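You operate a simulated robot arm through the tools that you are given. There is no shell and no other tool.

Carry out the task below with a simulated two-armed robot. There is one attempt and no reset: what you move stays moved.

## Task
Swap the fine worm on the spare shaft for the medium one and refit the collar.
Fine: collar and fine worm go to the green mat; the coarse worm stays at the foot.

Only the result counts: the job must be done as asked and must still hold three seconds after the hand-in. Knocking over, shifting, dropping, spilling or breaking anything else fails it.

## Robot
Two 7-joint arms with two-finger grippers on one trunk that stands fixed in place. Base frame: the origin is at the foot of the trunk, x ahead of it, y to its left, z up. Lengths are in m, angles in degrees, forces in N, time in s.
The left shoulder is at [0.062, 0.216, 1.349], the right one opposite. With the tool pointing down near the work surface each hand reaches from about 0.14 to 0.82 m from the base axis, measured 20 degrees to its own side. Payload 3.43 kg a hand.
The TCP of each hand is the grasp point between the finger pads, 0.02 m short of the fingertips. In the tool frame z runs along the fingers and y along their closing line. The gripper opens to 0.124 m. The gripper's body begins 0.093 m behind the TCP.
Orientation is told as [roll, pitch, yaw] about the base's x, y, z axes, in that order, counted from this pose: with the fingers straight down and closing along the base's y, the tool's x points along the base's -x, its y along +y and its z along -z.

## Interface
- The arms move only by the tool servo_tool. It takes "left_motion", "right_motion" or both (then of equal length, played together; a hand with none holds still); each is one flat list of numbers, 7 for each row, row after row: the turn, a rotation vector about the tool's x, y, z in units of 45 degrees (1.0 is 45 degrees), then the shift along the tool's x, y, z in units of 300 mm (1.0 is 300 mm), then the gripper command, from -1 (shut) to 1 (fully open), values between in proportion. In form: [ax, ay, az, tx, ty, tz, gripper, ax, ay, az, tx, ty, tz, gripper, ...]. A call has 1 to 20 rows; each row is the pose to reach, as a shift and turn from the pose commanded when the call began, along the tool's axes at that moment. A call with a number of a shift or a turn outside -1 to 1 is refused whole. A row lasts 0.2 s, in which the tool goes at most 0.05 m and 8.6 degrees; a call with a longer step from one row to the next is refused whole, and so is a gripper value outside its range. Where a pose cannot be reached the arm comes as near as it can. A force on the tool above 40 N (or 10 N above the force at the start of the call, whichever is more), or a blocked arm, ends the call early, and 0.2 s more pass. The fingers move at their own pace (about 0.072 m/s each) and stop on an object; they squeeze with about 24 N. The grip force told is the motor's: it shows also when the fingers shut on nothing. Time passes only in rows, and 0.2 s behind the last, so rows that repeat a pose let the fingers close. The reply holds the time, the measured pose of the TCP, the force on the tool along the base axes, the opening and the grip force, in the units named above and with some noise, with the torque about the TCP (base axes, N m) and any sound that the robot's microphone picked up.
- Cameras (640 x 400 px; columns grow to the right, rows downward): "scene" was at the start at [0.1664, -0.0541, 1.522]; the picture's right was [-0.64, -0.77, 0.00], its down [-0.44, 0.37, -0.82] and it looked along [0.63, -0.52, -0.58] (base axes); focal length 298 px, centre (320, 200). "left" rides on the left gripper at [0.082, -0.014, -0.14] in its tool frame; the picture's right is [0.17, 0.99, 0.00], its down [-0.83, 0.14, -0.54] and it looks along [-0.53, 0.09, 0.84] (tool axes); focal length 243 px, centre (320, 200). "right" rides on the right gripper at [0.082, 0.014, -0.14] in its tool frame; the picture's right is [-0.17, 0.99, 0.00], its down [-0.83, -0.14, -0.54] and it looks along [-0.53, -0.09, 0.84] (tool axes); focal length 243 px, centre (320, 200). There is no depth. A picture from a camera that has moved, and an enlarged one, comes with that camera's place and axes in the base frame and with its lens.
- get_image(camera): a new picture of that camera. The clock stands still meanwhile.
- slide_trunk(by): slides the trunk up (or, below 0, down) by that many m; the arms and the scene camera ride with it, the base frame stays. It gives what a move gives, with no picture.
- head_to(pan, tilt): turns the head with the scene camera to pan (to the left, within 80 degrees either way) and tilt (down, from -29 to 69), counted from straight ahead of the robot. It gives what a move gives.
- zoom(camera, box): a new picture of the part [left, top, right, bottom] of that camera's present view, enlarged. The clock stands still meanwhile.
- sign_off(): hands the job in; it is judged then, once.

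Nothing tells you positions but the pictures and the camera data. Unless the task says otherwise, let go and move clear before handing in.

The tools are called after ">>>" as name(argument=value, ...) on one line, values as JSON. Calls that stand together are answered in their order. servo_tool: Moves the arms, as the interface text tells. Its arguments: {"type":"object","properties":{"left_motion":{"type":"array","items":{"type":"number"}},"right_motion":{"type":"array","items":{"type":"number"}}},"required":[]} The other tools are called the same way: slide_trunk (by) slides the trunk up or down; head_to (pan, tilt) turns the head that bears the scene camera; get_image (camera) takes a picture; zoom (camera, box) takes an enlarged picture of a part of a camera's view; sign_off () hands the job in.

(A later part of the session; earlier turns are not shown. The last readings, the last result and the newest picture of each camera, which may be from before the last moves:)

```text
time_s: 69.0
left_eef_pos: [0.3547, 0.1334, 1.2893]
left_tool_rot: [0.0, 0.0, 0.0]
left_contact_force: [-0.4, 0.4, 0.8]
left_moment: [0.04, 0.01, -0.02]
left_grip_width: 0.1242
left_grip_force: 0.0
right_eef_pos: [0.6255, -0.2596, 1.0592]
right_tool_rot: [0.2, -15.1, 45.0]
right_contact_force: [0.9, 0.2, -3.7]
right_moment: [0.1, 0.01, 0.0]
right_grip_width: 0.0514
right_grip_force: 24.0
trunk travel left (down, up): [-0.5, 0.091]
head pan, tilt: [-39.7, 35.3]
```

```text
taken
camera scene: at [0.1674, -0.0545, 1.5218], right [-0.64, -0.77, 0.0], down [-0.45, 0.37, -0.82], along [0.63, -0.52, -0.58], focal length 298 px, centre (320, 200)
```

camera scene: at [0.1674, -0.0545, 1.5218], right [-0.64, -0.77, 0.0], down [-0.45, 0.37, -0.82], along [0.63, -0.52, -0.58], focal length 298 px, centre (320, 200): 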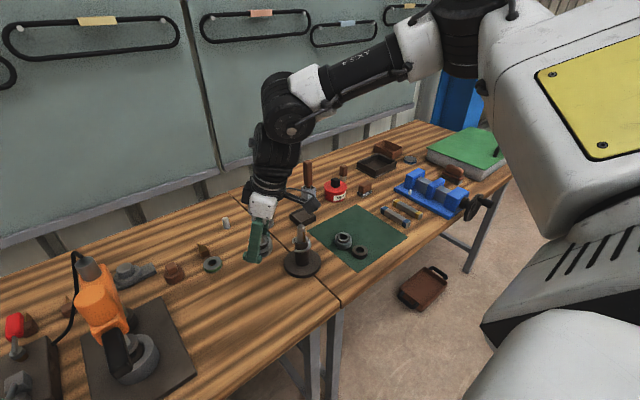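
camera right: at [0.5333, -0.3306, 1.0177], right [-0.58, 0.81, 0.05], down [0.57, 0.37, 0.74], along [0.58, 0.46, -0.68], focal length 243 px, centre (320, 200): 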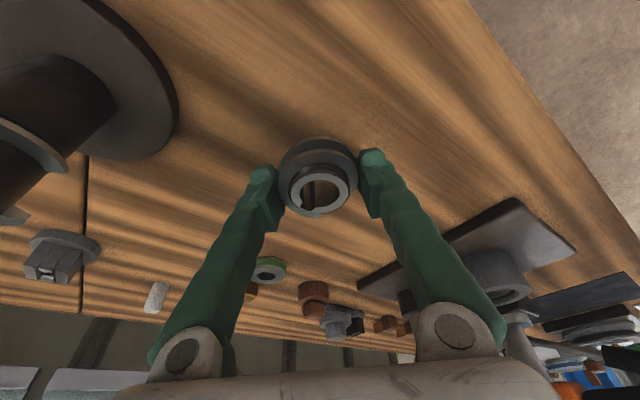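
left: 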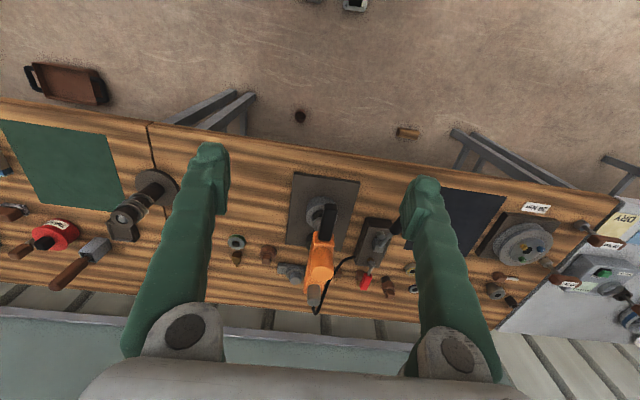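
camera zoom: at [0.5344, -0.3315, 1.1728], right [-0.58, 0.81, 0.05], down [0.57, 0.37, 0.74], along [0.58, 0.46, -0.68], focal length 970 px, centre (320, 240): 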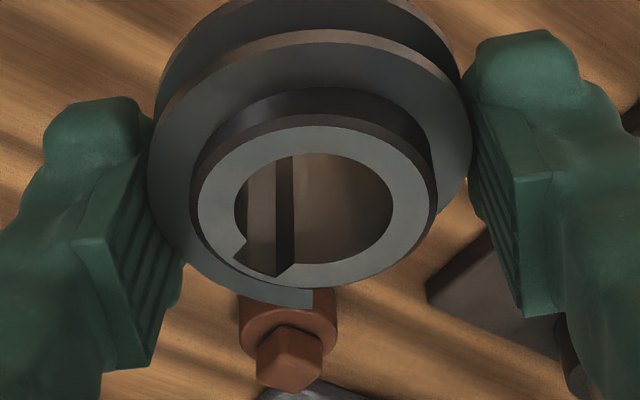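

The grip width dropped by about 1 mm during the lift, so the worm may have shifted slightly in the fingers. I'll hold still and see whether it's stable.

>>> servo_tool(right_motion=[0, 0, 0, 0, 0, 0, -1, 0, 0, 0, 0, 0, 0, -1, 0, 0, 0, 0, 0, 0, -1])

>>> zoom(camera="right", box=[260, 140, 380, 240])

>>> zoom(camera="scene", box=[235, 200, 295, 275])

```text
time_s: 69.8
left_eef_pos: [0.3525, 0.1338, 1.2891]
left_tool_rot: [0.1, 0.0, 0.0]
left_contact_force: [0.0, -0.2, 0.6]
left_moment: [-0.02, -0.02, 0.01]
left_grip_width: 0.124
left_grip_force: 0.1
right_eef_pos: [0.6256, -0.2581, 1.0602]
right_tool_rot: [0.1, -15.0, 45.0]
right_contact_force: [0.2, -0.3, -3.6]
right_moment: [0.0, 0.0, -0.01]
right_grip_width: 0.0515
right_grip_force: 24.0
trunk travel left (down, up): [-0.5, 0.091]
head pan, tilt: [-39.7, 35.3]
```

```text
4.00 times, centred on (320, 190) of right
camera zoom: at [0.534, -0.3312, 1.173], right [-0.58, 0.81, 0.05], down [0.57, 0.37, 0.74], along [0.58, 0.46, -0.68], focal length 970 px, centre (320, 240)
```

zoom: 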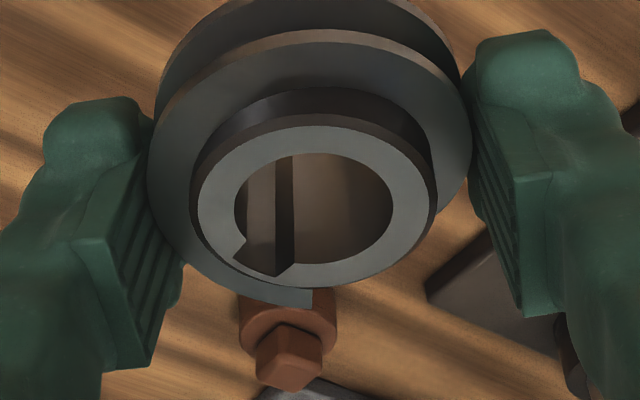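

```text
5.33 times, centred on (265, 238) of scene
camera zoom: at [0.1666, -0.0542, 1.522], right [-0.64, -0.77, 0.0], down [-0.45, 0.37, -0.82], along [0.63, -0.52, -0.58], focal length 1587 px, centre (613, 0)
```

zoom: 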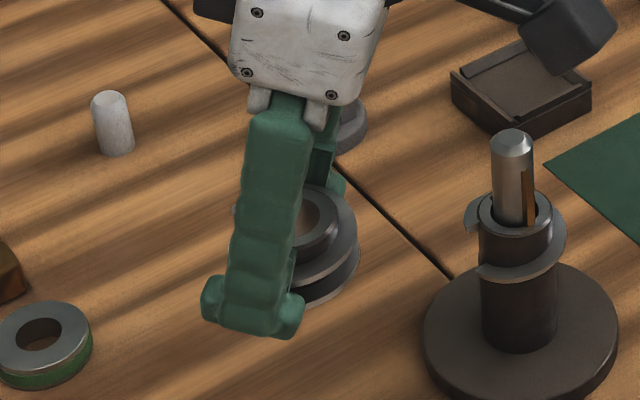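

The worm is stable now and upright within a degree or two, with its slot pointing +x. I'll carry it high over to the shaft, keeping the same hand orientation.

>>> servo_tool(right_motion=[0, 0, 0, 0.0391, -0.0765, -0.0105, -1, 0, 0, 0, 0.0782, -0.153, -0.0209, -1, 0, 0, 0, 0.1173, -0.2295, -0.0314, -1, 0, 0, 0, 0.1563, -0.306, -0.0419, -1, 0, 0, 0, 0.1954, -0.3825, -0.0523, -1, 0, 0, 0, 0.2345, -0.459, -0.0628, -1, 0, 0, 0, 0.2345, -0.459, -0.0628, -1, 0, 0, 0, 0.2345, -0.459, -0.0628, -1])

>>> get_image(camera="right")

>>> zoom(camera="scene", box=[275, 190, 330, 265])

```text
time_s: 71.6
left_eef_pos: [0.3537, 0.1339, 1.2887]
left_tool_rot: [0.0, 0.0, 0.1]
left_contact_force: [-0.9, -0.4, 0.1]
left_moment: [0.01, 0.02, 0.02]
left_grip_width: 0.124
left_grip_force: 0.1
right_eef_pos: [0.6696, -0.4063, 1.0608]
right_tool_rot: [0.1, -15.0, 45.0]
right_contact_force: [0.1, -1.3, -3.3]
right_moment: [0.03, -0.01, 0.0]
right_grip_width: 0.0514
right_grip_force: 24.2
trunk travel left (down, up): [-0.5, 0.091]
head pan, tilt: [-39.7, 35.3]
```

```text
taken
camera right: at [0.579, -0.4788, 1.1738], right [-0.58, 0.81, 0.05], down [0.57, 0.37, 0.74], along [0.58, 0.46, -0.68], focal length 243 px, centre (320, 200)
```

right: 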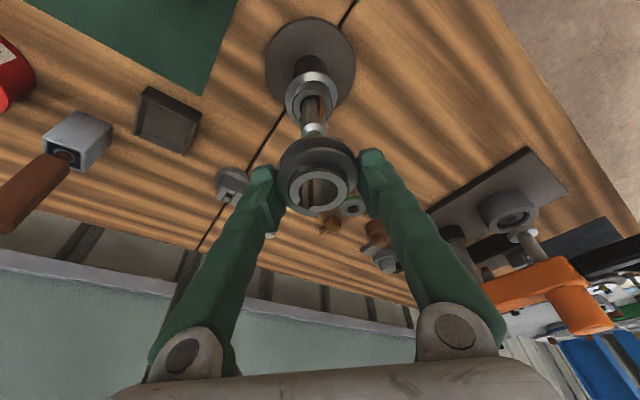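

```text
5.33 times, centred on (302, 228) of scene
camera zoom: at [0.1667, -0.0542, 1.522], right [-0.64, -0.77, 0.0], down [-0.45, 0.37, -0.82], along [0.63, -0.52, -0.58], focal length 1587 px, centre (413, 53)
```

zoom: 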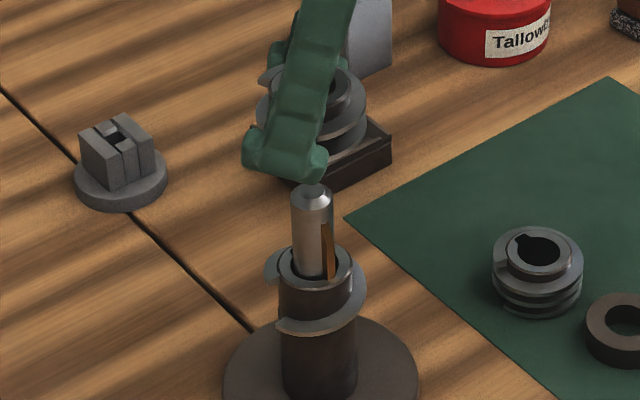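

>>> zoom(camera="right", box=[265, 90, 375, 220])

>>> zoom(camera="scene", box=[288, 198, 316, 238])

```text
3.08 times, centred on (320, 155) of right
camera zoom: at [0.579, -0.4788, 1.1738], right [-0.58, 0.81, 0.05], down [0.57, 0.37, 0.74], along [0.58, 0.46, -0.68], focal length 746 px, centre (320, 338)
```

zoom: 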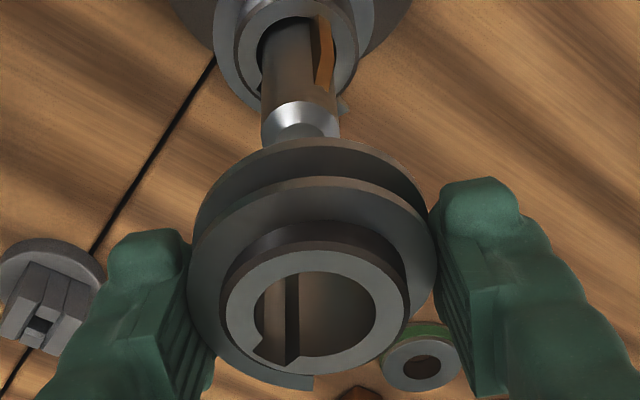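

```text
10.00 times, centred on (302, 218) of scene
camera zoom: at [0.1667, -0.0542, 1.522], right [-0.64, -0.77, 0.0], down [-0.45, 0.37, -0.82], along [0.63, -0.52, -0.58], focal length 2976 px, centre (500, 20)
```

zoom: 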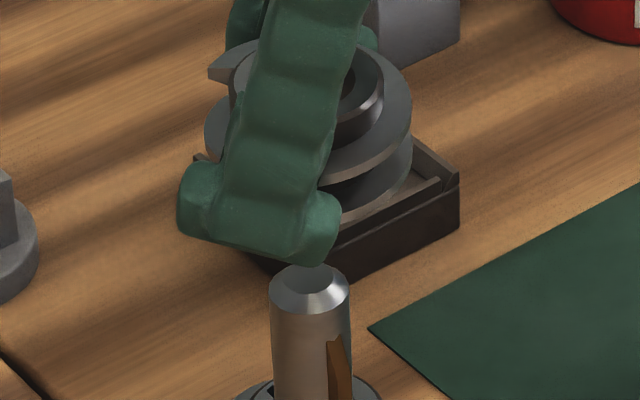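

>>> zoom(camera="scene", box=[290, 198, 316, 220])

>>> zoom(camera="scene", box=[288, 218, 318, 243])

>>> zoom(camera="right", box=[290, 85, 340, 140])

>>> zoom(camera="right", box=[275, 150, 360, 220])

```text
16.00 times, centred on (303, 209) of scene
camera zoom: at [0.1667, -0.0542, 1.522], right [-0.64, -0.77, 0.0], down [-0.45, 0.37, -0.82], along [0.63, -0.52, -0.58], focal length 4762 px, centre (592, 56)
```

zoom: 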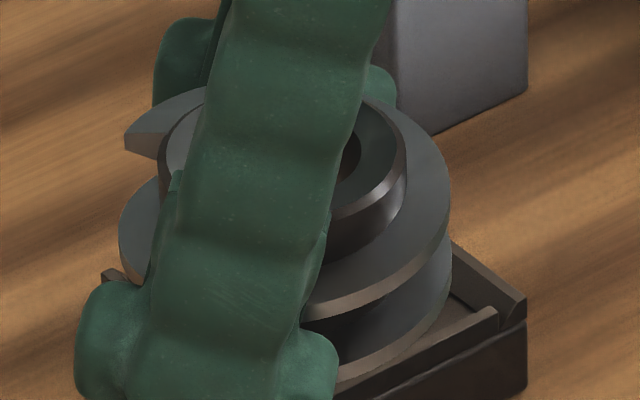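

```text
16.00 times, centred on (303, 230) of scene
camera zoom: at [0.1667, -0.0542, 1.522], right [-0.64, -0.77, 0.0], down [-0.45, 0.37, -0.82], along [0.63, -0.52, -0.58], focal length 4762 px, centre (592, -288)
```

zoom: 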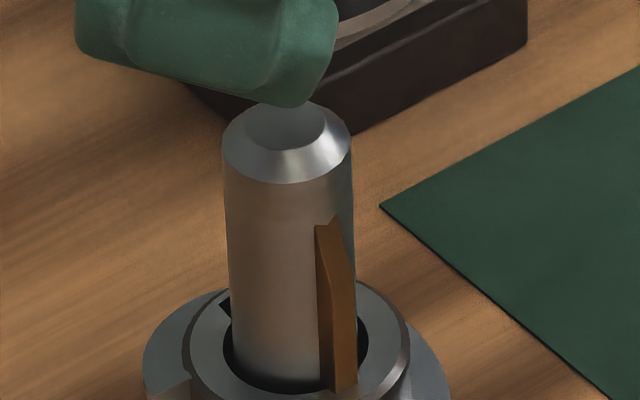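

```text
7.27 times, centred on (315, 112) of right
camera zoom: at [0.579, -0.4788, 1.1738], right [-0.58, 0.81, 0.05], down [0.57, 0.37, 0.74], along [0.58, 0.46, -0.68], focal length 1764 px, centre (356, 836)
```

zoom: 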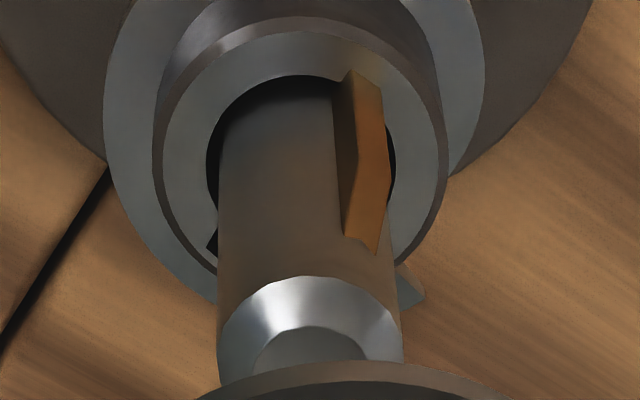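

```text
5.71 times, centred on (318, 185) of right
camera zoom: at [0.579, -0.4788, 1.1738], right [-0.58, 0.81, 0.05], down [0.57, 0.37, 0.74], along [0.58, 0.46, -0.68], focal length 1386 px, centre (334, 286)
```

zoom: 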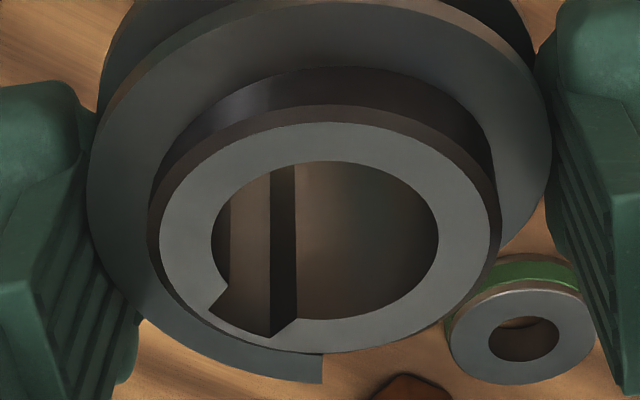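

Comparing the worm's axis with the shaft's in both camera views, the worm needs to move about 2.8 mm in +x and almost nothing in y. I'll make that shift, lower it closer to the tip, and measure again.

>>> servo_tool(right_motion=[0, 0, 0, -0.0068, -0.0061, 0.0018, -1, 0, 0, 0, 0.0019, -0.0061, 0.034, -1, 0, 0, 0, 0.0105, -0.0061, 0.0662, -1, 0, 0, 0, 0.0105, -0.0061, 0.0662, -1, 0, 0, 0, 0.0105, -0.0061, 0.0662, -1])

>>> zoom(camera="scene", box=[290, 204, 316, 226])

>>> zoom(camera="scene", box=[288, 218, 318, 243])

>>> zoom(camera="right", box=[290, 85, 340, 140])

>>> zoom(camera="right", box=[275, 150, 360, 220])

```text
time_s: 72.8
left_eef_pos: [0.3536, 0.1348, 1.2884]
left_tool_rot: [0.1, 0.1, 0.1]
left_contact_force: [0.2, 0.3, 0.0]
left_moment: [0.01, -0.01, 0.02]
left_grip_width: 0.1241
left_grip_force: 0.0
right_eef_pos: [0.6739, -0.4064, 1.042]
right_tool_rot: [0.1, -15.0, 45.0]
right_contact_force: [-0.1, 0.5, -3.2]
right_moment: [0.01, 0.0, -0.01]
right_grip_width: 0.0515
right_grip_force: 24.0
trunk travel left (down, up): [-0.5, 0.091]
head pan, tilt: [-39.7, 35.3]
```

```text
16.00 times, centred on (303, 215) of scene
camera zoom: at [0.1668, -0.0544, 1.522], right [-0.64, -0.77, 0.0], down [-0.45, 0.37, -0.82], along [0.63, -0.52, -0.58], focal length 4762 px, centre (592, -40)
```

zoom: 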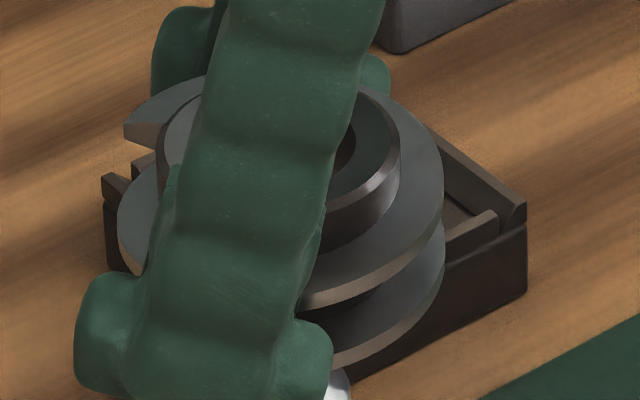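

```text
16.00 times, centred on (303, 230) of scene
camera zoom: at [0.1668, -0.0544, 1.522], right [-0.64, -0.77, 0.0], down [-0.45, 0.37, -0.82], along [0.63, -0.52, -0.58], focal length 4762 px, centre (592, -288)
```

zoom: 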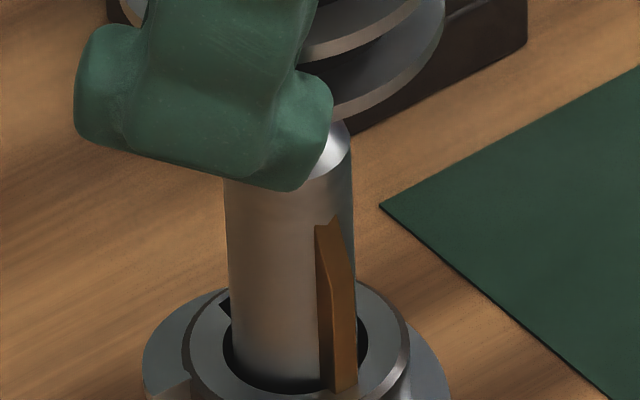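

```text
7.27 times, centred on (315, 112) of right
camera zoom: at [0.5818, -0.4792, 1.1544], right [-0.58, 0.81, 0.05], down [0.57, 0.37, 0.74], along [0.58, 0.46, -0.68], focal length 1764 px, centre (356, 836)
```

zoom: 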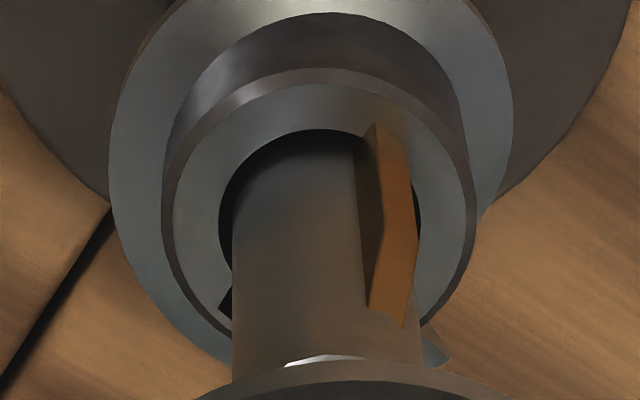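

```text
5.71 times, centred on (318, 185) of right
camera zoom: at [0.5818, -0.4792, 1.1544], right [-0.58, 0.81, 0.05], down [0.57, 0.37, 0.74], along [0.58, 0.46, -0.68], focal length 1386 px, centre (334, 286)
```

zoom: 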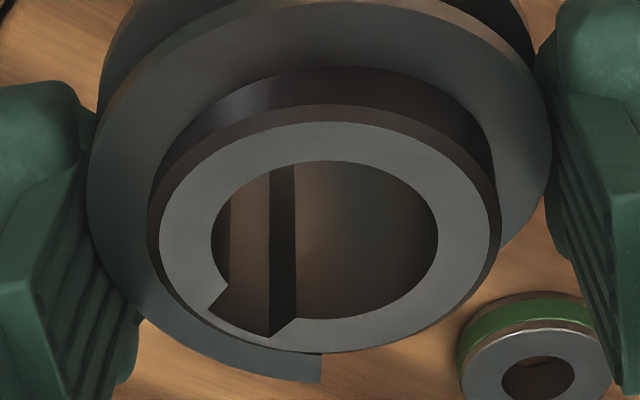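

Both views now agree within about 0.5 mm. I'll lower it over the shaft tip slowly, checking the forces.

>>> servo_tool(right_motion=[0, 0, 0, 0.0012, 0.001, 0.0097, -1, 0, 0, 0, 0.0038, 0.001, 0.0193, -1, 0, 0, 0, 0.0064, 0.001, 0.029, -1, 0, 0, 0, 0.009, 0.001, 0.0386, -1, 0, 0, 0, 0.0115, 0.001, 0.0483, -1, 0, 0, 0, 0.0115, 0.001, 0.0483, -1])

>>> zoom(camera="right", box=[265, 90, 375, 220])

>>> zoom(camera="scene", box=[288, 203, 318, 243])

```text
time_s: 74.2
left_eef_pos: [0.3545, 0.1339, 1.2879]
left_tool_rot: [0.0, 0.0, 0.0]
left_contact_force: [0.6, -0.8, -0.8]
left_moment: [-0.03, -0.01, 0.03]
left_grip_width: 0.1238
left_grip_force: 0.1
right_eef_pos: [0.6729, -0.4074, 1.0258]
right_tool_rot: [0.0, -15.0, 45.0]
right_contact_force: [-0.1, -0.2, -2.9]
right_moment: [0.03, 0.0, -0.02]
right_grip_width: 0.0515
right_grip_force: 23.8
trunk travel left (down, up): [-0.5, 0.091]
head pan, tilt: [-39.7, 35.3]
```

```text
3.08 times, centred on (320, 155) of right
camera zoom: at [0.5821, -0.4787, 1.1392], right [-0.58, 0.81, 0.05], down [0.57, 0.37, 0.74], along [0.58, 0.46, -0.68], focal length 746 px, centre (320, 338)
```

zoom: 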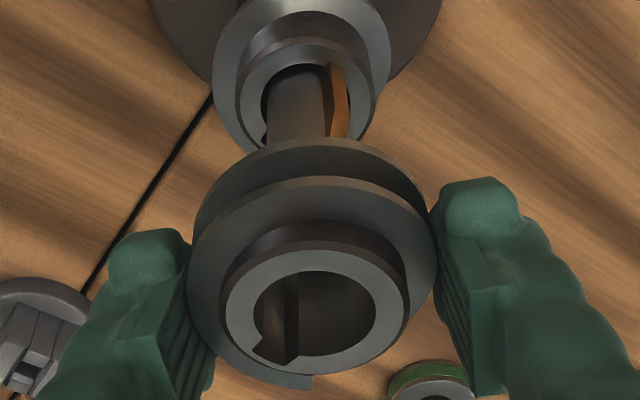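

```text
10.00 times, centred on (303, 223) of scene
camera zoom: at [0.1667, -0.0543, 1.522], right [-0.64, -0.77, 0.0], down [-0.45, 0.37, -0.82], along [0.63, -0.52, -0.58], focal length 2976 px, centre (490, -30)
```

zoom: 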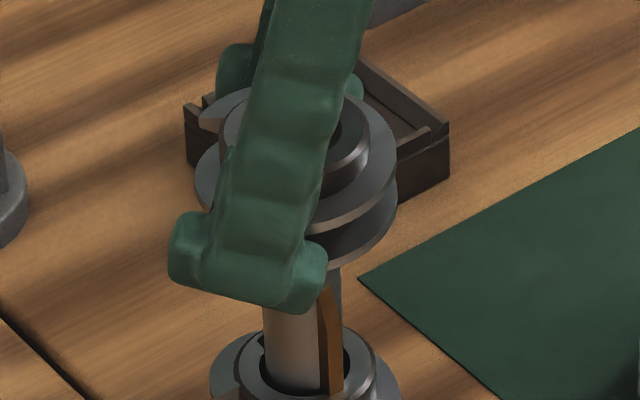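

>>> servo_tool(right_motion=[0, 0, 0, 0.0022, 0, 0.008, -1, 0, 0, 0, 0.0043, 0, 0.0161, -1, 0, 0, 0, 0.0065, 0, 0.0241, -1, 0, 0, 0, 0.0086, 0, 0.0322, -1, 0, 0, 0, 0.0086, 0, 0.0322, -1])

>>> zoom(camera="right", box=[275, 150, 360, 220])

>>> zoom(camera="scene", box=[288, 203, 318, 243])

```text
time_s: 75.4
left_eef_pos: [0.3544, 0.1329, 1.2883]
left_tool_rot: [0.1, 0.0, 0.0]
left_contact_force: [0.1, -0.5, 0.0]
left_moment: [-0.01, 0.01, -0.02]
left_grip_width: 0.1241
left_grip_force: 0.0
right_eef_pos: [0.6742, -0.4062, 1.0168]
right_tool_rot: [0.2, -15.0, 45.0]
right_contact_force: [-0.5, -0.5, -3.3]
right_moment: [0.0, -0.01, 0.0]
right_grip_width: 0.0515
right_grip_force: 24.1
trunk travel left (down, up): [-0.5, 0.091]
head pan, tilt: [-39.7, 35.3]
```

```text
5.71 times, centred on (318, 185) of right
camera zoom: at [0.5825, -0.4785, 1.1291], right [-0.58, 0.81, 0.05], down [0.57, 0.37, 0.74], along [0.58, 0.46, -0.68], focal length 1386 px, centre (334, 286)
```

zoom: 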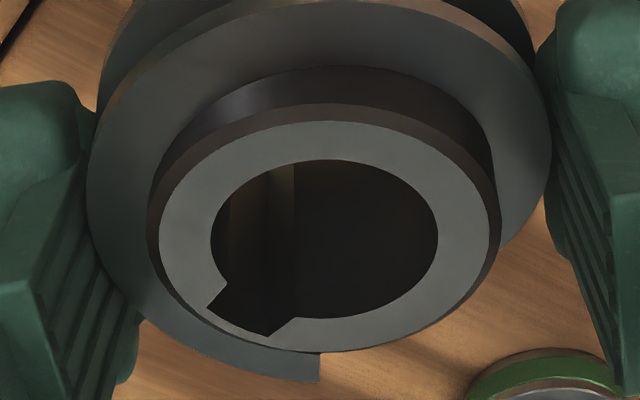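

```text
10.00 times, centred on (303, 223) of scene
camera zoom: at [0.1667, -0.0543, 1.522], right [-0.64, -0.77, 0.0], down [-0.45, 0.37, -0.82], along [0.63, -0.52, -0.58], focal length 2976 px, centre (490, -30)
```

zoom: 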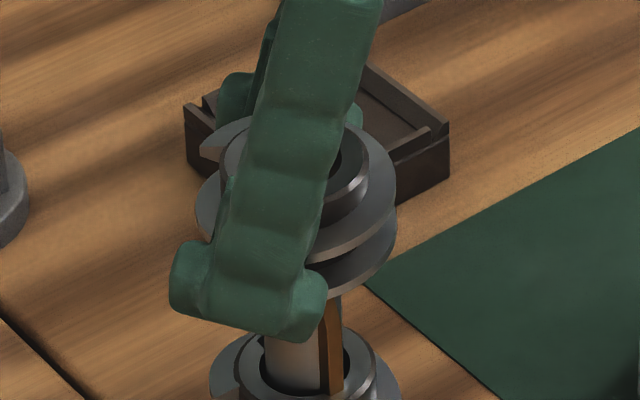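

No contact so far. I'll keep going in 10 mm steps.

>>> servo_tool(right_motion=[0, 0, 0, 0.0022, 0, 0.008, -1, 0, 0, 0, 0.0043, 0, 0.0161, -1, 0, 0, 0, 0.0065, 0, 0.0241, -1, 0, 0, 0, 0.0086, 0, 0.0322, -1, 0, 0, 0, 0.0086, 0, 0.0322, -1])

>>> zoom(camera="right", box=[275, 150, 360, 220])

```text
time_s: 76.6
left_eef_pos: [0.3535, 0.1339, 1.2886]
left_tool_rot: [0.0, 0.0, 0.0]
left_contact_force: [-0.5, 0.1, 0.2]
left_moment: [-0.02, -0.02, 0.0]
left_grip_width: 0.1238
left_grip_force: 0.1
right_eef_pos: [0.6744, -0.4066, 1.0059]
right_tool_rot: [0.2, -15.0, 45.1]
right_contact_force: [-0.1, -1.0, -2.6]
right_moment: [0.03, -0.03, 0.0]
right_grip_width: 0.0512
right_grip_force: 24.2
trunk travel left (down, up): [-0.5, 0.091]
head pan, tilt: [-39.7, 35.3]
```

```text
5.71 times, centred on (318, 185) of right
camera zoom: at [0.5826, -0.4785, 1.1188], right [-0.58, 0.81, 0.05], down [0.57, 0.37, 0.74], along [0.58, 0.46, -0.68], focal length 1386 px, centre (334, 286)
```

zoom: 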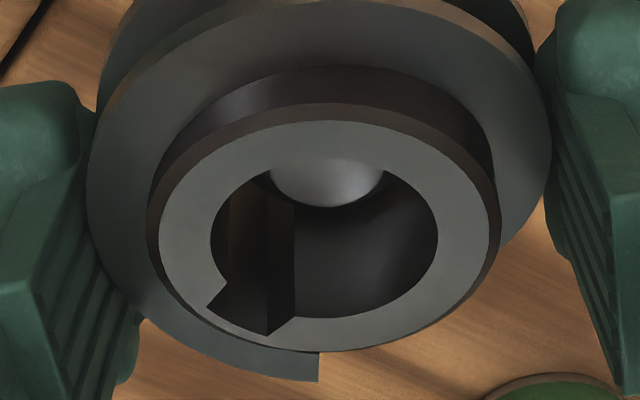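

The shaft tip is visible inside the bore and well centred. I'll continue down.

>>> servo_tool(right_motion=[0, 0, 0, 0.0022, 0, 0.008, -1, 0, 0, 0, 0.0043, 0, 0.0161, -1, 0, 0, 0, 0.0065, 0, 0.0241, -1, 0, 0, 0, 0.0086, 0, 0.0322, -1, 0, 0, 0, 0.0086, 0, 0.0322, -1])

>>> zoom(camera="right", box=[275, 150, 360, 220])

```text
time_s: 77.8
left_eef_pos: [0.3535, 0.1351, 1.2895]
left_tool_rot: [0.1, 0.0, 0.0]
left_contact_force: [-0.7, -0.4, 0.1]
left_moment: [0.03, 0.03, 0.0]
left_grip_width: 0.124
left_grip_force: 0.0
right_eef_pos: [0.6737, -0.4058, 0.996]
right_tool_rot: [0.2, -15.1, 45.0]
right_contact_force: [0.5, -0.9, -2.8]
right_moment: [0.01, -0.01, 0.03]
right_grip_width: 0.0512
right_grip_force: 23.6
trunk travel left (down, up): [-0.5, 0.091]
head pan, tilt: [-39.7, 35.3]
```

```text
5.71 times, centred on (318, 185) of right
camera zoom: at [0.5827, -0.4787, 1.1088], right [-0.58, 0.81, 0.05], down [0.57, 0.37, 0.74], along [0.58, 0.46, -0.68], focal length 1386 px, centre (334, 286)
```

zoom: 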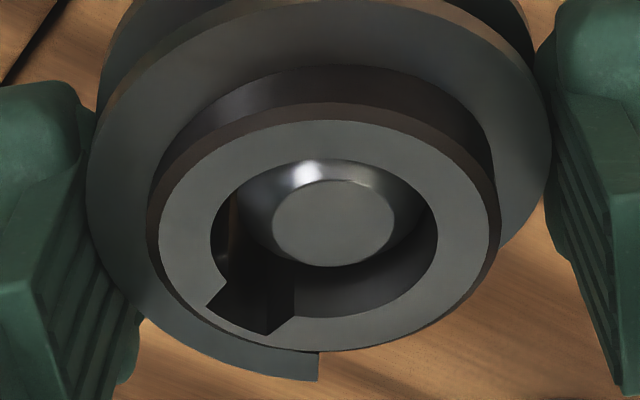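

>>> servo_tool(right_motion=[0, 0, 0, 0.0022, 0, 0.008, -1, 0, 0, 0, 0.0043, 0, 0.0161, -1, 0, 0, 0, 0.0065, 0, 0.0241, -1, 0, 0, 0, 0.0086, 0, 0.0322, -1, 0, 0, 0, 0.0086, 0, 0.0322, -1])

>>> zoom(camera="right", box=[275, 150, 360, 220])

>>> zoom(camera="scene", box=[283, 215, 323, 260])

```text
time_s: 79.0
left_eef_pos: [0.3531, 0.134, 1.2882]
left_tool_rot: [0.0, 0.0, 0.0]
left_contact_force: [-0.6, 0.3, 0.7]
left_moment: [-0.01, 0.01, 0.03]
left_grip_width: 0.1238
left_grip_force: 0.2
right_eef_pos: [0.673, -0.4063, 0.9854]
right_tool_rot: [0.1, -15.0, 44.9]
right_contact_force: [-0.8, -0.6, -2.9]
right_moment: [0.0, 0.01, -0.01]
right_grip_width: 0.0512
right_grip_force: 23.8
trunk travel left (down, up): [-0.5, 0.091]
head pan, tilt: [-39.7, 35.3]
```

```text
5.71 times, centred on (318, 185) of right
camera zoom: at [0.5817, -0.4789, 1.0981], right [-0.58, 0.81, 0.05], down [0.57, 0.37, 0.74], along [0.58, 0.46, -0.68], focal length 1386 px, centre (334, 286)
```

zoom: 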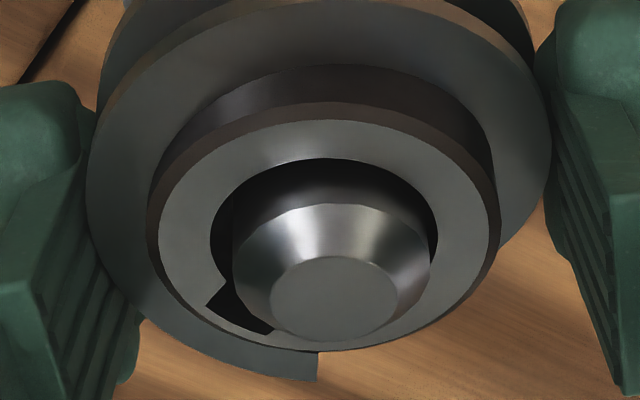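

```text
8.89 times, centred on (303, 238) of scene
camera zoom: at [0.1667, -0.0543, 1.522], right [-0.64, -0.77, 0.0], down [-0.45, 0.37, -0.82], along [0.63, -0.52, -0.58], focal length 2646 px, centre (471, -133)
```

zoom: 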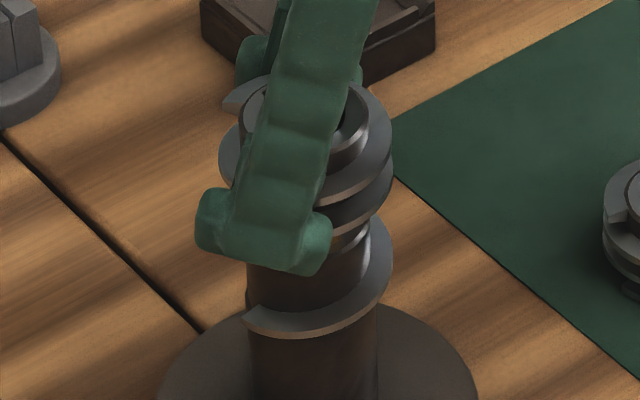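

>>> servo_tool(right_motion=[0, 0, 0, 0.0017, 0, 0.0064, -1, 0, 0, 0, 0.0035, 0, 0.0129, -1, 0, 0, 0, 0.0052, 0, 0.0193, -1, 0, 0, 0, 0.0052, 0, 0.0193, -1])

>>> zoom(camera="scene", box=[283, 215, 323, 260])

```text
time_s: 80.0
left_eef_pos: [0.3538, 0.1342, 1.287]
left_tool_rot: [-0.1, 0.1, -0.1]
left_contact_force: [0.2, 0.4, 0.3]
left_moment: [0.0, 0.0, 0.05]
left_grip_width: 0.1239
left_grip_force: 0.0
right_eef_pos: [0.6747, -0.4063, 0.9798]
right_tool_rot: [0.2, -15.1, 45.0]
right_contact_force: [-0.4, -0.3, -3.2]
right_moment: [0.0, -0.04, 0.02]
right_grip_width: 0.0512
right_grip_force: 23.7
trunk travel left (down, up): [-0.5, 0.091]
head pan, tilt: [-39.7, 35.3]
```

```text
8.89 times, centred on (303, 238) of scene
camera zoom: at [0.1667, -0.0543, 1.522], right [-0.64, -0.77, 0.0], down [-0.45, 0.37, -0.82], along [0.63, -0.52, -0.58], focal length 2646 px, centre (471, -133)
```

zoom: 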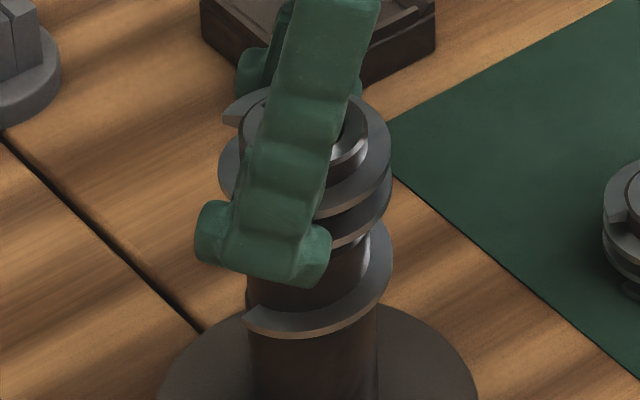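

>>> servo_tool(right_motion=[0, 0, 0, 0.0009, 0, 0.0032, -1, 0, 0, 0, 0.0017, 0, 0.0064, -1, 0, 0, 0, 0.0017, 0, 0.0064, -1])

```text
time_s: 80.8
left_eef_pos: [0.3528, 0.1344, 1.2878]
left_tool_rot: [0.0, 0.0, 0.0]
left_contact_force: [0.5, -0.1, 1.1]
left_moment: [0.01, 0.02, -0.02]
left_grip_width: 0.124
left_grip_force: 0.1
right_eef_pos: [0.6738, -0.406, 0.9784]
right_tool_rot: [0.1, -15.0, 45.0]
right_contact_force: [0.0, -0.7, -3.4]
right_moment: [-0.02, -0.01, 0.03]
right_grip_width: 0.0517
right_grip_force: 24.2
trunk travel left (down, up): [-0.5, 0.091]
head pan, tilt: [-39.7, 35.3]
```

>>> servo_tool(right_motion=[0, 0, 0, 0.0009, 0, 0.0032, -1, 0, 0, 0, 0.0017, 0, 0.0064, -1, 0, 0, 0, 0.0017, 0, 0.0064, -1])

>>> zoom(camera="right", box=[265, 110, 375, 220])

```text
time_s: 81.6
left_eef_pos: [0.3539, 0.1342, 1.2886]
left_tool_rot: [0.0, 0.1, 0.1]
left_contact_force: [-0.5, 0.0, -0.2]
left_moment: [-0.02, 0.0, 0.03]
left_grip_width: 0.1241
left_grip_force: 0.0
right_eef_pos: [0.674, -0.4062, 0.9766]
right_tool_rot: [0.1, -15.0, 44.9]
right_contact_force: [1.1, 0.3, -3.1]
right_moment: [-0.03, -0.04, 0.03]
right_grip_width: 0.0513
right_grip_force: 23.6
trunk travel left (down, up): [-0.5, 0.091]
head pan, tilt: [-39.7, 35.3]
```

```text
3.64 times, centred on (320, 165) of right
camera zoom: at [0.5821, -0.4785, 1.0887], right [-0.58, 0.81, 0.05], down [0.57, 0.37, 0.74], along [0.58, 0.46, -0.68], focal length 882 px, centre (320, 327)
```

zoom: 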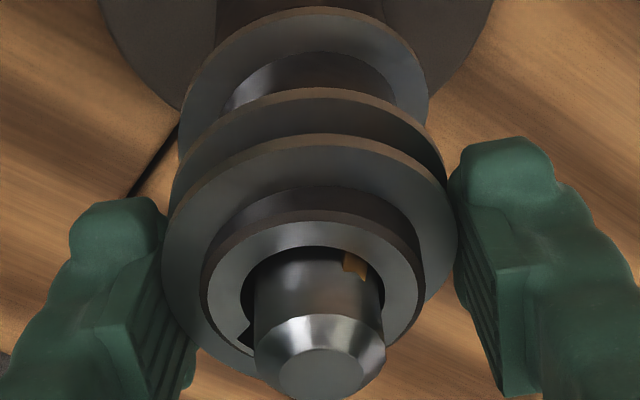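

>>> servo_tool(right_motion=[0, 0, 0, 0.0007, 0, 0.0025, -1, 0, 0, 0, 0.0013, 0, 0.0048, -1, 0, 0, 0, 0.0013, 0, 0.0048, -1])

```text
time_s: 82.4
left_eef_pos: [0.3532, 0.1341, 1.2889]
left_tool_rot: [0.0, 0.0, -0.1]
left_contact_force: [0.6, 0.1, 0.1]
left_moment: [0.03, -0.01, -0.02]
left_grip_width: 0.1241
left_grip_force: 0.0
right_eef_pos: [0.6735, -0.4063, 0.9769]
right_tool_rot: [0.1, -15.0, 45.1]
right_contact_force: [0.2, -0.9, 3.7]
right_moment: [-0.14, -0.07, 0.05]
right_grip_width: 0.0515
right_grip_force: 24.2
trunk travel left (down, up): [-0.5, 0.091]
head pan, tilt: [-39.7, 35.3]
```

Contact came at TCP z of about 0.977, where I expected the worm to seat. I'll check visually that the medium worm sits flush on the coarse one before letting go.

>>> zoom(camera="scene", box=[283, 220, 323, 265])

>>> zoom(camera="right", box=[285, 110, 355, 170])

>>> zoom(camera="right", box=[275, 150, 360, 220])

```text
8.89 times, centred on (303, 242) of scene
camera zoom: at [0.1661, -0.0541, 1.5221], right [-0.64, -0.77, 0.0], down [-0.44, 0.37, -0.82], along [0.63, -0.52, -0.58], focal length 2646 px, centre (471, -178)
```

zoom: 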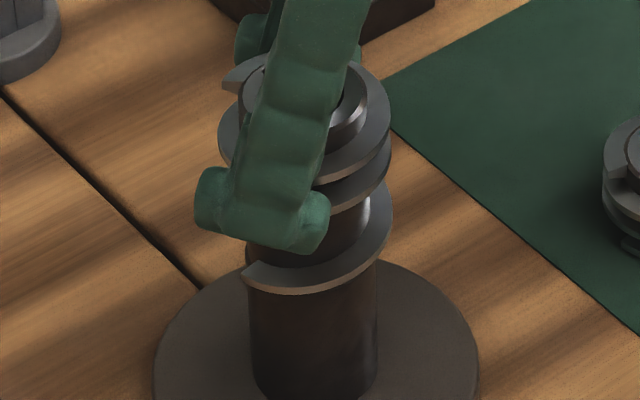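

```text
6.67 times, centred on (320, 140) of right
camera zoom: at [0.5819, -0.4784, 1.0885], right [-0.58, 0.81, 0.04], down [0.57, 0.37, 0.74], along [0.58, 0.46, -0.67], focal length 1618 px, centre (320, 600)
```

zoom: 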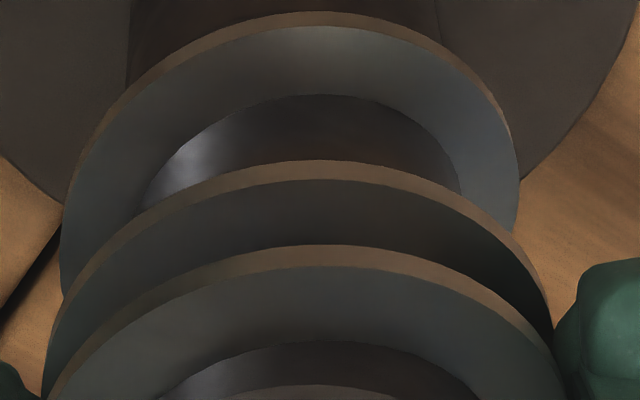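

```text
5.71 times, centred on (318, 185) of right
camera zoom: at [0.5819, -0.4784, 1.0885], right [-0.58, 0.81, 0.04], down [0.57, 0.37, 0.74], along [0.58, 0.46, -0.67], focal length 1386 px, centre (334, 286)
```

zoom: 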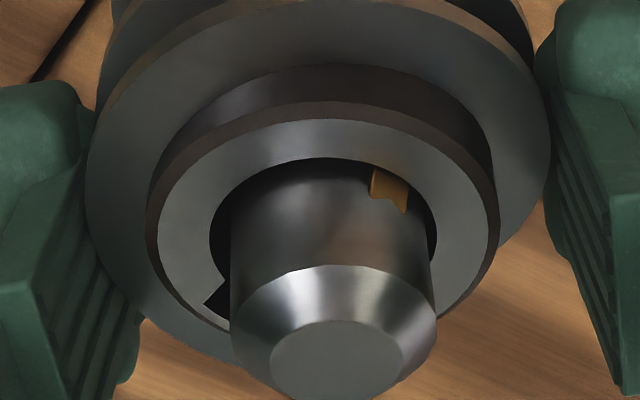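

The medium worm is seated: the shaft tip and the leaf show above its hub just as they did with the fine worm. I'll ease off the pressure and open the fingers.

>>> servo_tool(right_motion=[0, 0, 0, -0.0007, 0, -0.0027, -1, 0, 0, 0, -0.0007, 0, -0.0027, -1, 0, 0, 0, -0.0007, 0, -0.0027, 0.0, 0, 0, 0, -0.0007, 0, -0.0027, 0.3, 0, 0, 0, -0.0007, 0, -0.0027, 0.3, 0, 0, 0, -0.0007, 0, -0.0027, 0.3])

>>> zoom(camera="right", box=[245, 110, 395, 230])

>>> zoom(camera="scene", box=[275, 205, 330, 275])

```text
time_s: 83.8
left_eef_pos: [0.3535, 0.1344, 1.2881]
left_tool_rot: [0.0, 0.0, 0.0]
left_contact_force: [0.0, 0.5, 0.7]
left_moment: [-0.02, -0.01, 0.02]
left_grip_width: 0.1242
left_grip_force: 0.1
right_eef_pos: [0.6738, -0.4078, 0.9763]
right_tool_rot: [0.1, -15.0, 45.0]
right_contact_force: [-0.7, 0.7, 0.0]
right_moment: [0.01, 0.03, 0.0]
right_grip_width: 0.0805
right_grip_force: 0.0
trunk travel left (down, up): [-0.5, 0.091]
head pan, tilt: [-39.7, 35.3]
```

```text
3.33 times, centred on (320, 170) of right
camera zoom: at [0.5819, -0.478, 1.0889], right [-0.58, 0.81, 0.05], down [0.57, 0.37, 0.74], along [0.58, 0.46, -0.68], focal length 809 px, centre (320, 300)
```

zoom: 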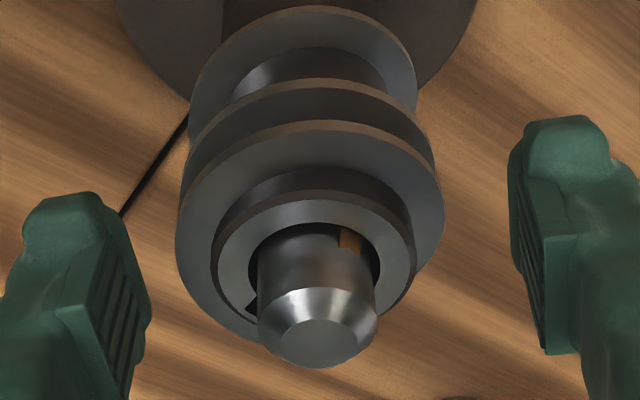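

```text
5.71 times, centred on (302, 240) of scene
camera zoom: at [0.1664, -0.0541, 1.522], right [-0.64, -0.77, 0.0], down [-0.44, 0.37, -0.82], along [0.63, -0.52, -0.58], focal length 1701 px, centre (420, -29)
```

zoom: 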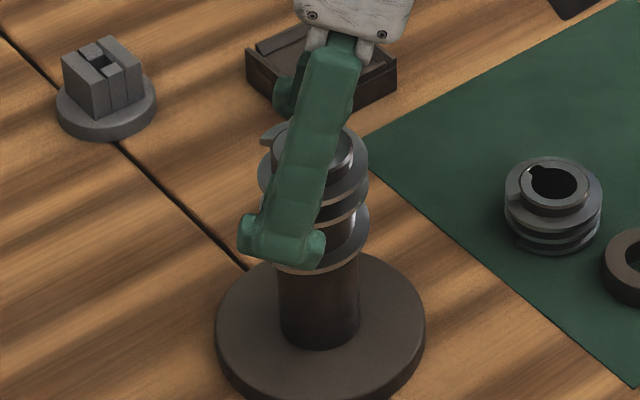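

Released, and the worm stays in place. I'll rise straight up.

>>> servo_tool(right_motion=[0, 0, 0, -0.01, 0, -0.037, 0.3, 0, 0, 0, -0.026, 0, -0.097, 0.3, 0, 0, 0, -0.043, 0, -0.16, 0.3, 0, 0, 0, -0.06, 0, -0.225, 0.3, 0, 0, 0, -0.0776, 0, -0.2898, 0.3, 0, 0, 0, -0.0776, 0, -0.2898, 0.3])

>>> zoom(camera="scene", box=[275, 205, 330, 275])

>>> zoom(camera="scene", box=[285, 220, 320, 255])

>>> get_image(camera="right")

```text
time_s: 85.2
left_eef_pos: [0.3532, 0.1337, 1.2885]
left_tool_rot: [0.1, 0.0, -0.1]
left_contact_force: [0.4, -0.2, -0.2]
left_moment: [-0.01, 0.05, -0.04]
left_grip_width: 0.1241
left_grip_force: 0.1
right_eef_pos: [0.6739, -0.4067, 1.0647]
right_tool_rot: [0.2, -15.0, 44.9]
right_contact_force: [0.1, 1.0, -0.3]
right_moment: [-0.02, 0.01, 0.02]
right_grip_width: 0.0808
right_grip_force: 0.0
trunk travel left (down, up): [-0.5, 0.091]
head pan, tilt: [-39.7, 35.3]
```

```text
5.71 times, centred on (302, 240) of scene
camera zoom: at [0.1667, -0.0543, 1.5219], right [-0.64, -0.77, 0.0], down [-0.45, 0.37, -0.82], along [0.63, -0.52, -0.58], focal length 1701 px, centre (420, -29)
```

zoom: 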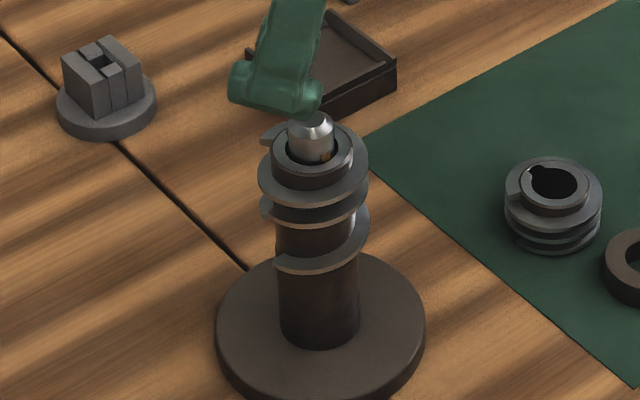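

```text
11.43 times, centred on (302, 238) of scene
camera zoom: at [0.1667, -0.0543, 1.5219], right [-0.64, -0.77, 0.0], down [-0.45, 0.37, -0.82], along [0.63, -0.52, -0.58], focal length 3401 px, centre (520, -229)
```

zoom: 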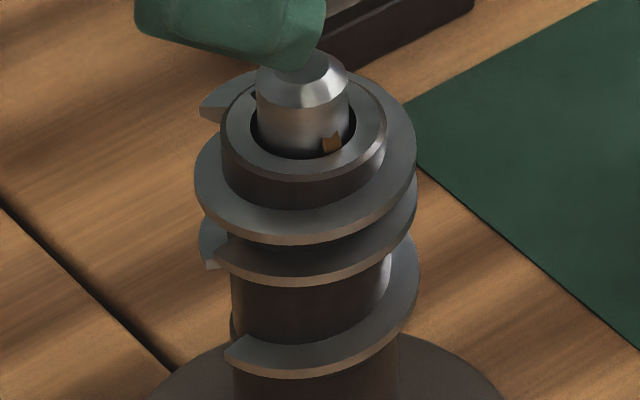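

```text
taken
camera right: at [0.5816, -0.4796, 1.178], right [-0.58, 0.81, 0.05], down [0.57, 0.37, 0.74], along [0.58, 0.46, -0.68], focal length 243 px, centre (320, 200)
```

right: 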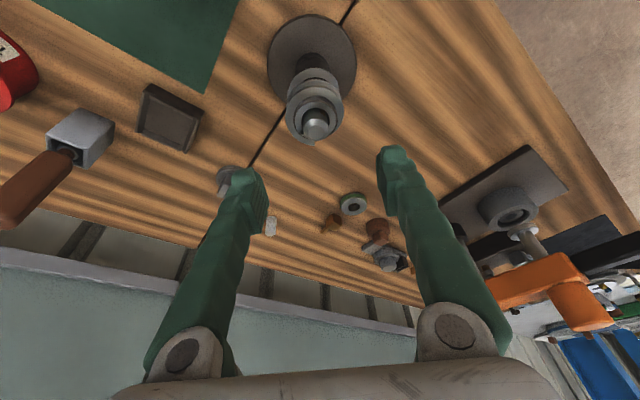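

The medium worm is seated on the coarse one, which stayed at the foot. Now for the collar: I'll bring the hand back over the mat and straighten it.

>>> servo_tool(right_motion=[0, 0.067, 0, 0.0852, -0.0186, -0.0228, 0.3, 0, 0.133, 0, 0.1705, -0.0372, -0.0457, 0.3, 0, 0.2, 0, 0.2557, -0.0557, -0.0685, 0.3, 0, 0.266, 0, 0.341, -0.0743, -0.0914, 0.3, 0, 0.333, 0, 0.4262, -0.0929, -0.1142, 0.3, 0, 0.333, 0, 0.4262, -0.0929, -0.1142, 0.3])

>>> servo_tool(right_motion=[0, 0, 0.1667, 0, 0, 0, 0.3, 0, 0, 0.3333, 0, 0, 0, 0.3, 0, 0, 0.5, 0, 0, 0, 0.3, 0, 0, 0.6667, 0, 0, 0, 0.3, 0, 0, 0.8333, 0, 0, 0, 0.3, 0, 0, 1.0, 0, 0, 0, 0.3, 0, 0, 1.0, 0, 0, 0, 0.3])

>>> get_image(camera="right")

```text
time_s: 86.6
left_eef_pos: [0.3537, 0.134, 1.2883]
left_tool_rot: [-0.1, -0.1, 0.0]
left_contact_force: [-0.8, 0.2, 0.2]
left_moment: [-0.05, -0.03, -0.01]
left_grip_width: 0.1241
left_grip_force: 0.1
right_eef_pos: [0.5977, -0.5169, 1.0645]
right_tool_rot: [0.0, 0.0, 45.0]
right_contact_force: [0.9, -0.6, 0.3]
right_moment: [0.01, 0.0, 0.01]
right_grip_width: 0.0807
right_grip_force: 0.1
trunk travel left (down, up): [-0.5, 0.091]
head pan, tilt: [-39.7, 35.3]
```

```text
time_s: 88.2
left_eef_pos: [0.3538, 0.1348, 1.2886]
left_tool_rot: [0.1, 0.0, -0.1]
left_contact_force: [0.4, 0.3, -0.5]
left_moment: [0.03, 0.04, -0.02]
left_grip_width: 0.1242
left_grip_force: 0.2
right_eef_pos: [0.6006, -0.5203, 1.0647]
right_tool_rot: [0.1, 0.0, -0.1]
right_contact_force: [0.6, -0.9, 0.0]
right_moment: [0.01, 0.0, -0.01]
right_grip_width: 0.0806
right_grip_force: 0.1
trunk travel left (down, up): [-0.5, 0.091]
head pan, tilt: [-39.7, 35.3]
```

```text
taken
camera right: at [0.5177, -0.5065, 1.2047], right [0.17, 0.99, 0.0], down [0.83, -0.14, 0.54], along [0.53, -0.09, -0.84], focal length 243 px, centre (320, 200)
```

right: 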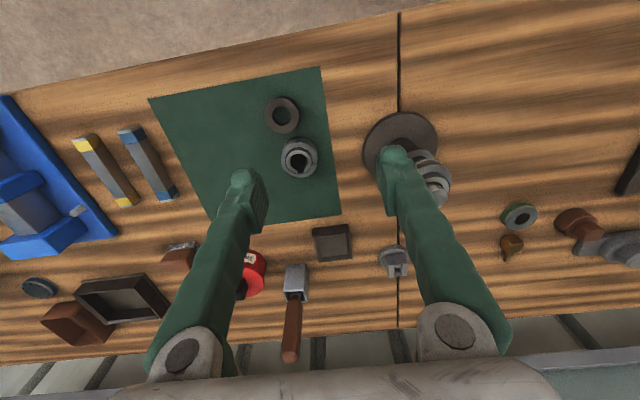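

The hand is upright again. I'll move above the collar and part-way down, keeping the fingers clear of the fine worm next to it.

>>> servo_tool(right_motion=[0, 0, 0, 0.02, -0.086, 0, 0.3, 0, 0, 0, 0.0403, -0.1723, 0, 0.3, 0, 0, 0, 0.0403, -0.1723, 0.12, 0.3, 0, 0, 0, 0.0403, -0.1723, 0.24, 0.3, 0, 0, 0, 0.0403, -0.1723, 0.36, 0.3, 0, 0, 0, 0.0403, -0.1723, 0.45, 0.3, 0, 0, 0, 0.0403, -0.1723, 0.51, 0.3, 0, 0, 0, 0.0403, -0.1723, 0.51, 0.3, 0, 0, 0, 0.0403, -0.1723, 0.51, 0.3])

>>> get_image(camera="right")

>>> zoom(camera="right", box=[260, 110, 380, 220])

```text
time_s: 90.2
left_eef_pos: [0.3533, 0.1337, 1.2887]
left_tool_rot: [0.0, 0.0, 0.0]
left_contact_force: [-0.3, 0.0, 0.4]
left_moment: [0.01, 0.01, -0.03]
left_grip_width: 0.1239
left_grip_force: 0.0
right_eef_pos: [0.5892, -0.5713, 0.9108]
right_tool_rot: [0.2, -0.1, 0.0]
right_contact_force: [0.7, -0.7, -0.2]
right_moment: [0.02, -0.04, -0.02]
right_grip_width: 0.0807
right_grip_force: 0.1
trunk travel left (down, up): [-0.5, 0.091]
head pan, tilt: [-39.7, 35.3]
```

```text
taken
camera right: at [0.5062, -0.5583, 1.0499], right [0.17, 0.99, 0.0], down [0.83, -0.14, 0.54], along [0.53, -0.09, -0.84], focal length 243 px, centre (320, 200)
```

right: 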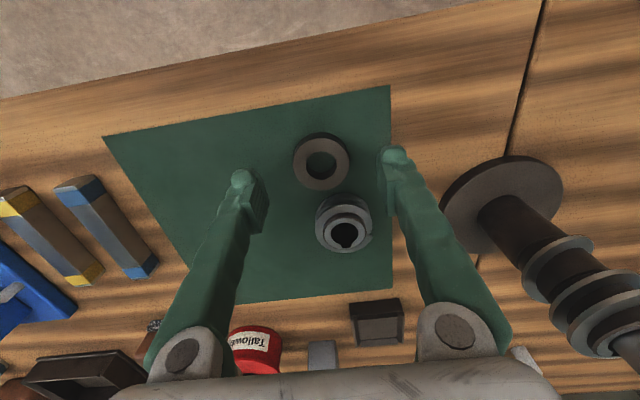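

```text
3.64 times, centred on (320, 165) of right
camera zoom: at [0.5062, -0.5583, 1.0499], right [0.17, 0.99, 0.0], down [0.83, -0.14, 0.54], along [0.53, -0.09, -0.84], focal length 882 px, centre (320, 327)
```

zoom: 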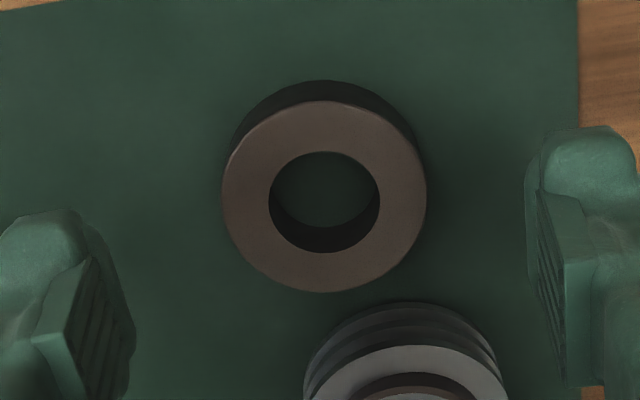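

>>> servo_tool(right_motion=[0, 0, 0, 0, 0.003, 0.04, 0.3, 0, 0, 0, 0, 0.003, 0.08, 0.3, 0, 0, 0, 0, 0.003, 0.115, 0.3, 0, 0, 0, 0, 0.003, 0.13, 0.3, 0, 0, 0, 0, 0.003, 0.13, 0.3, 0, 0, 0, 0, 0.003, 0.13, 0.3])

>>> zoom(camera="right", box=[240, 130, 400, 240])

```text
time_s: 91.6
left_eef_pos: [0.3521, 0.1348, 1.2879]
left_tool_rot: [-0.1, 0.0, 0.0]
left_contact_force: [1.1, -0.7, 0.9]
left_moment: [-0.01, -0.03, 0.02]
left_grip_width: 0.1237
left_grip_force: 0.1
right_eef_pos: [0.5869, -0.5698, 0.8719]
right_tool_rot: [0.1, 0.2, 0.1]
right_contact_force: [0.8, -0.4, 0.4]
right_moment: [-0.02, 0.0, -0.01]
right_grip_width: 0.0804
right_grip_force: 0.1
trunk travel left (down, up): [-0.5, 0.091]
head pan, tilt: [-39.7, 35.3]
```

```text
3.64 times, centred on (320, 185) of right
camera zoom: at [0.5053, -0.5568, 1.0116], right [0.17, 0.99, 0.0], down [0.83, -0.14, 0.54], along [0.53, -0.09, -0.84], focal length 882 px, centre (320, 254)
```

zoom: 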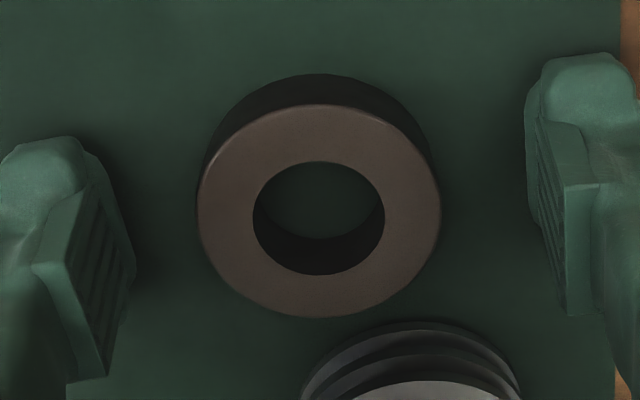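

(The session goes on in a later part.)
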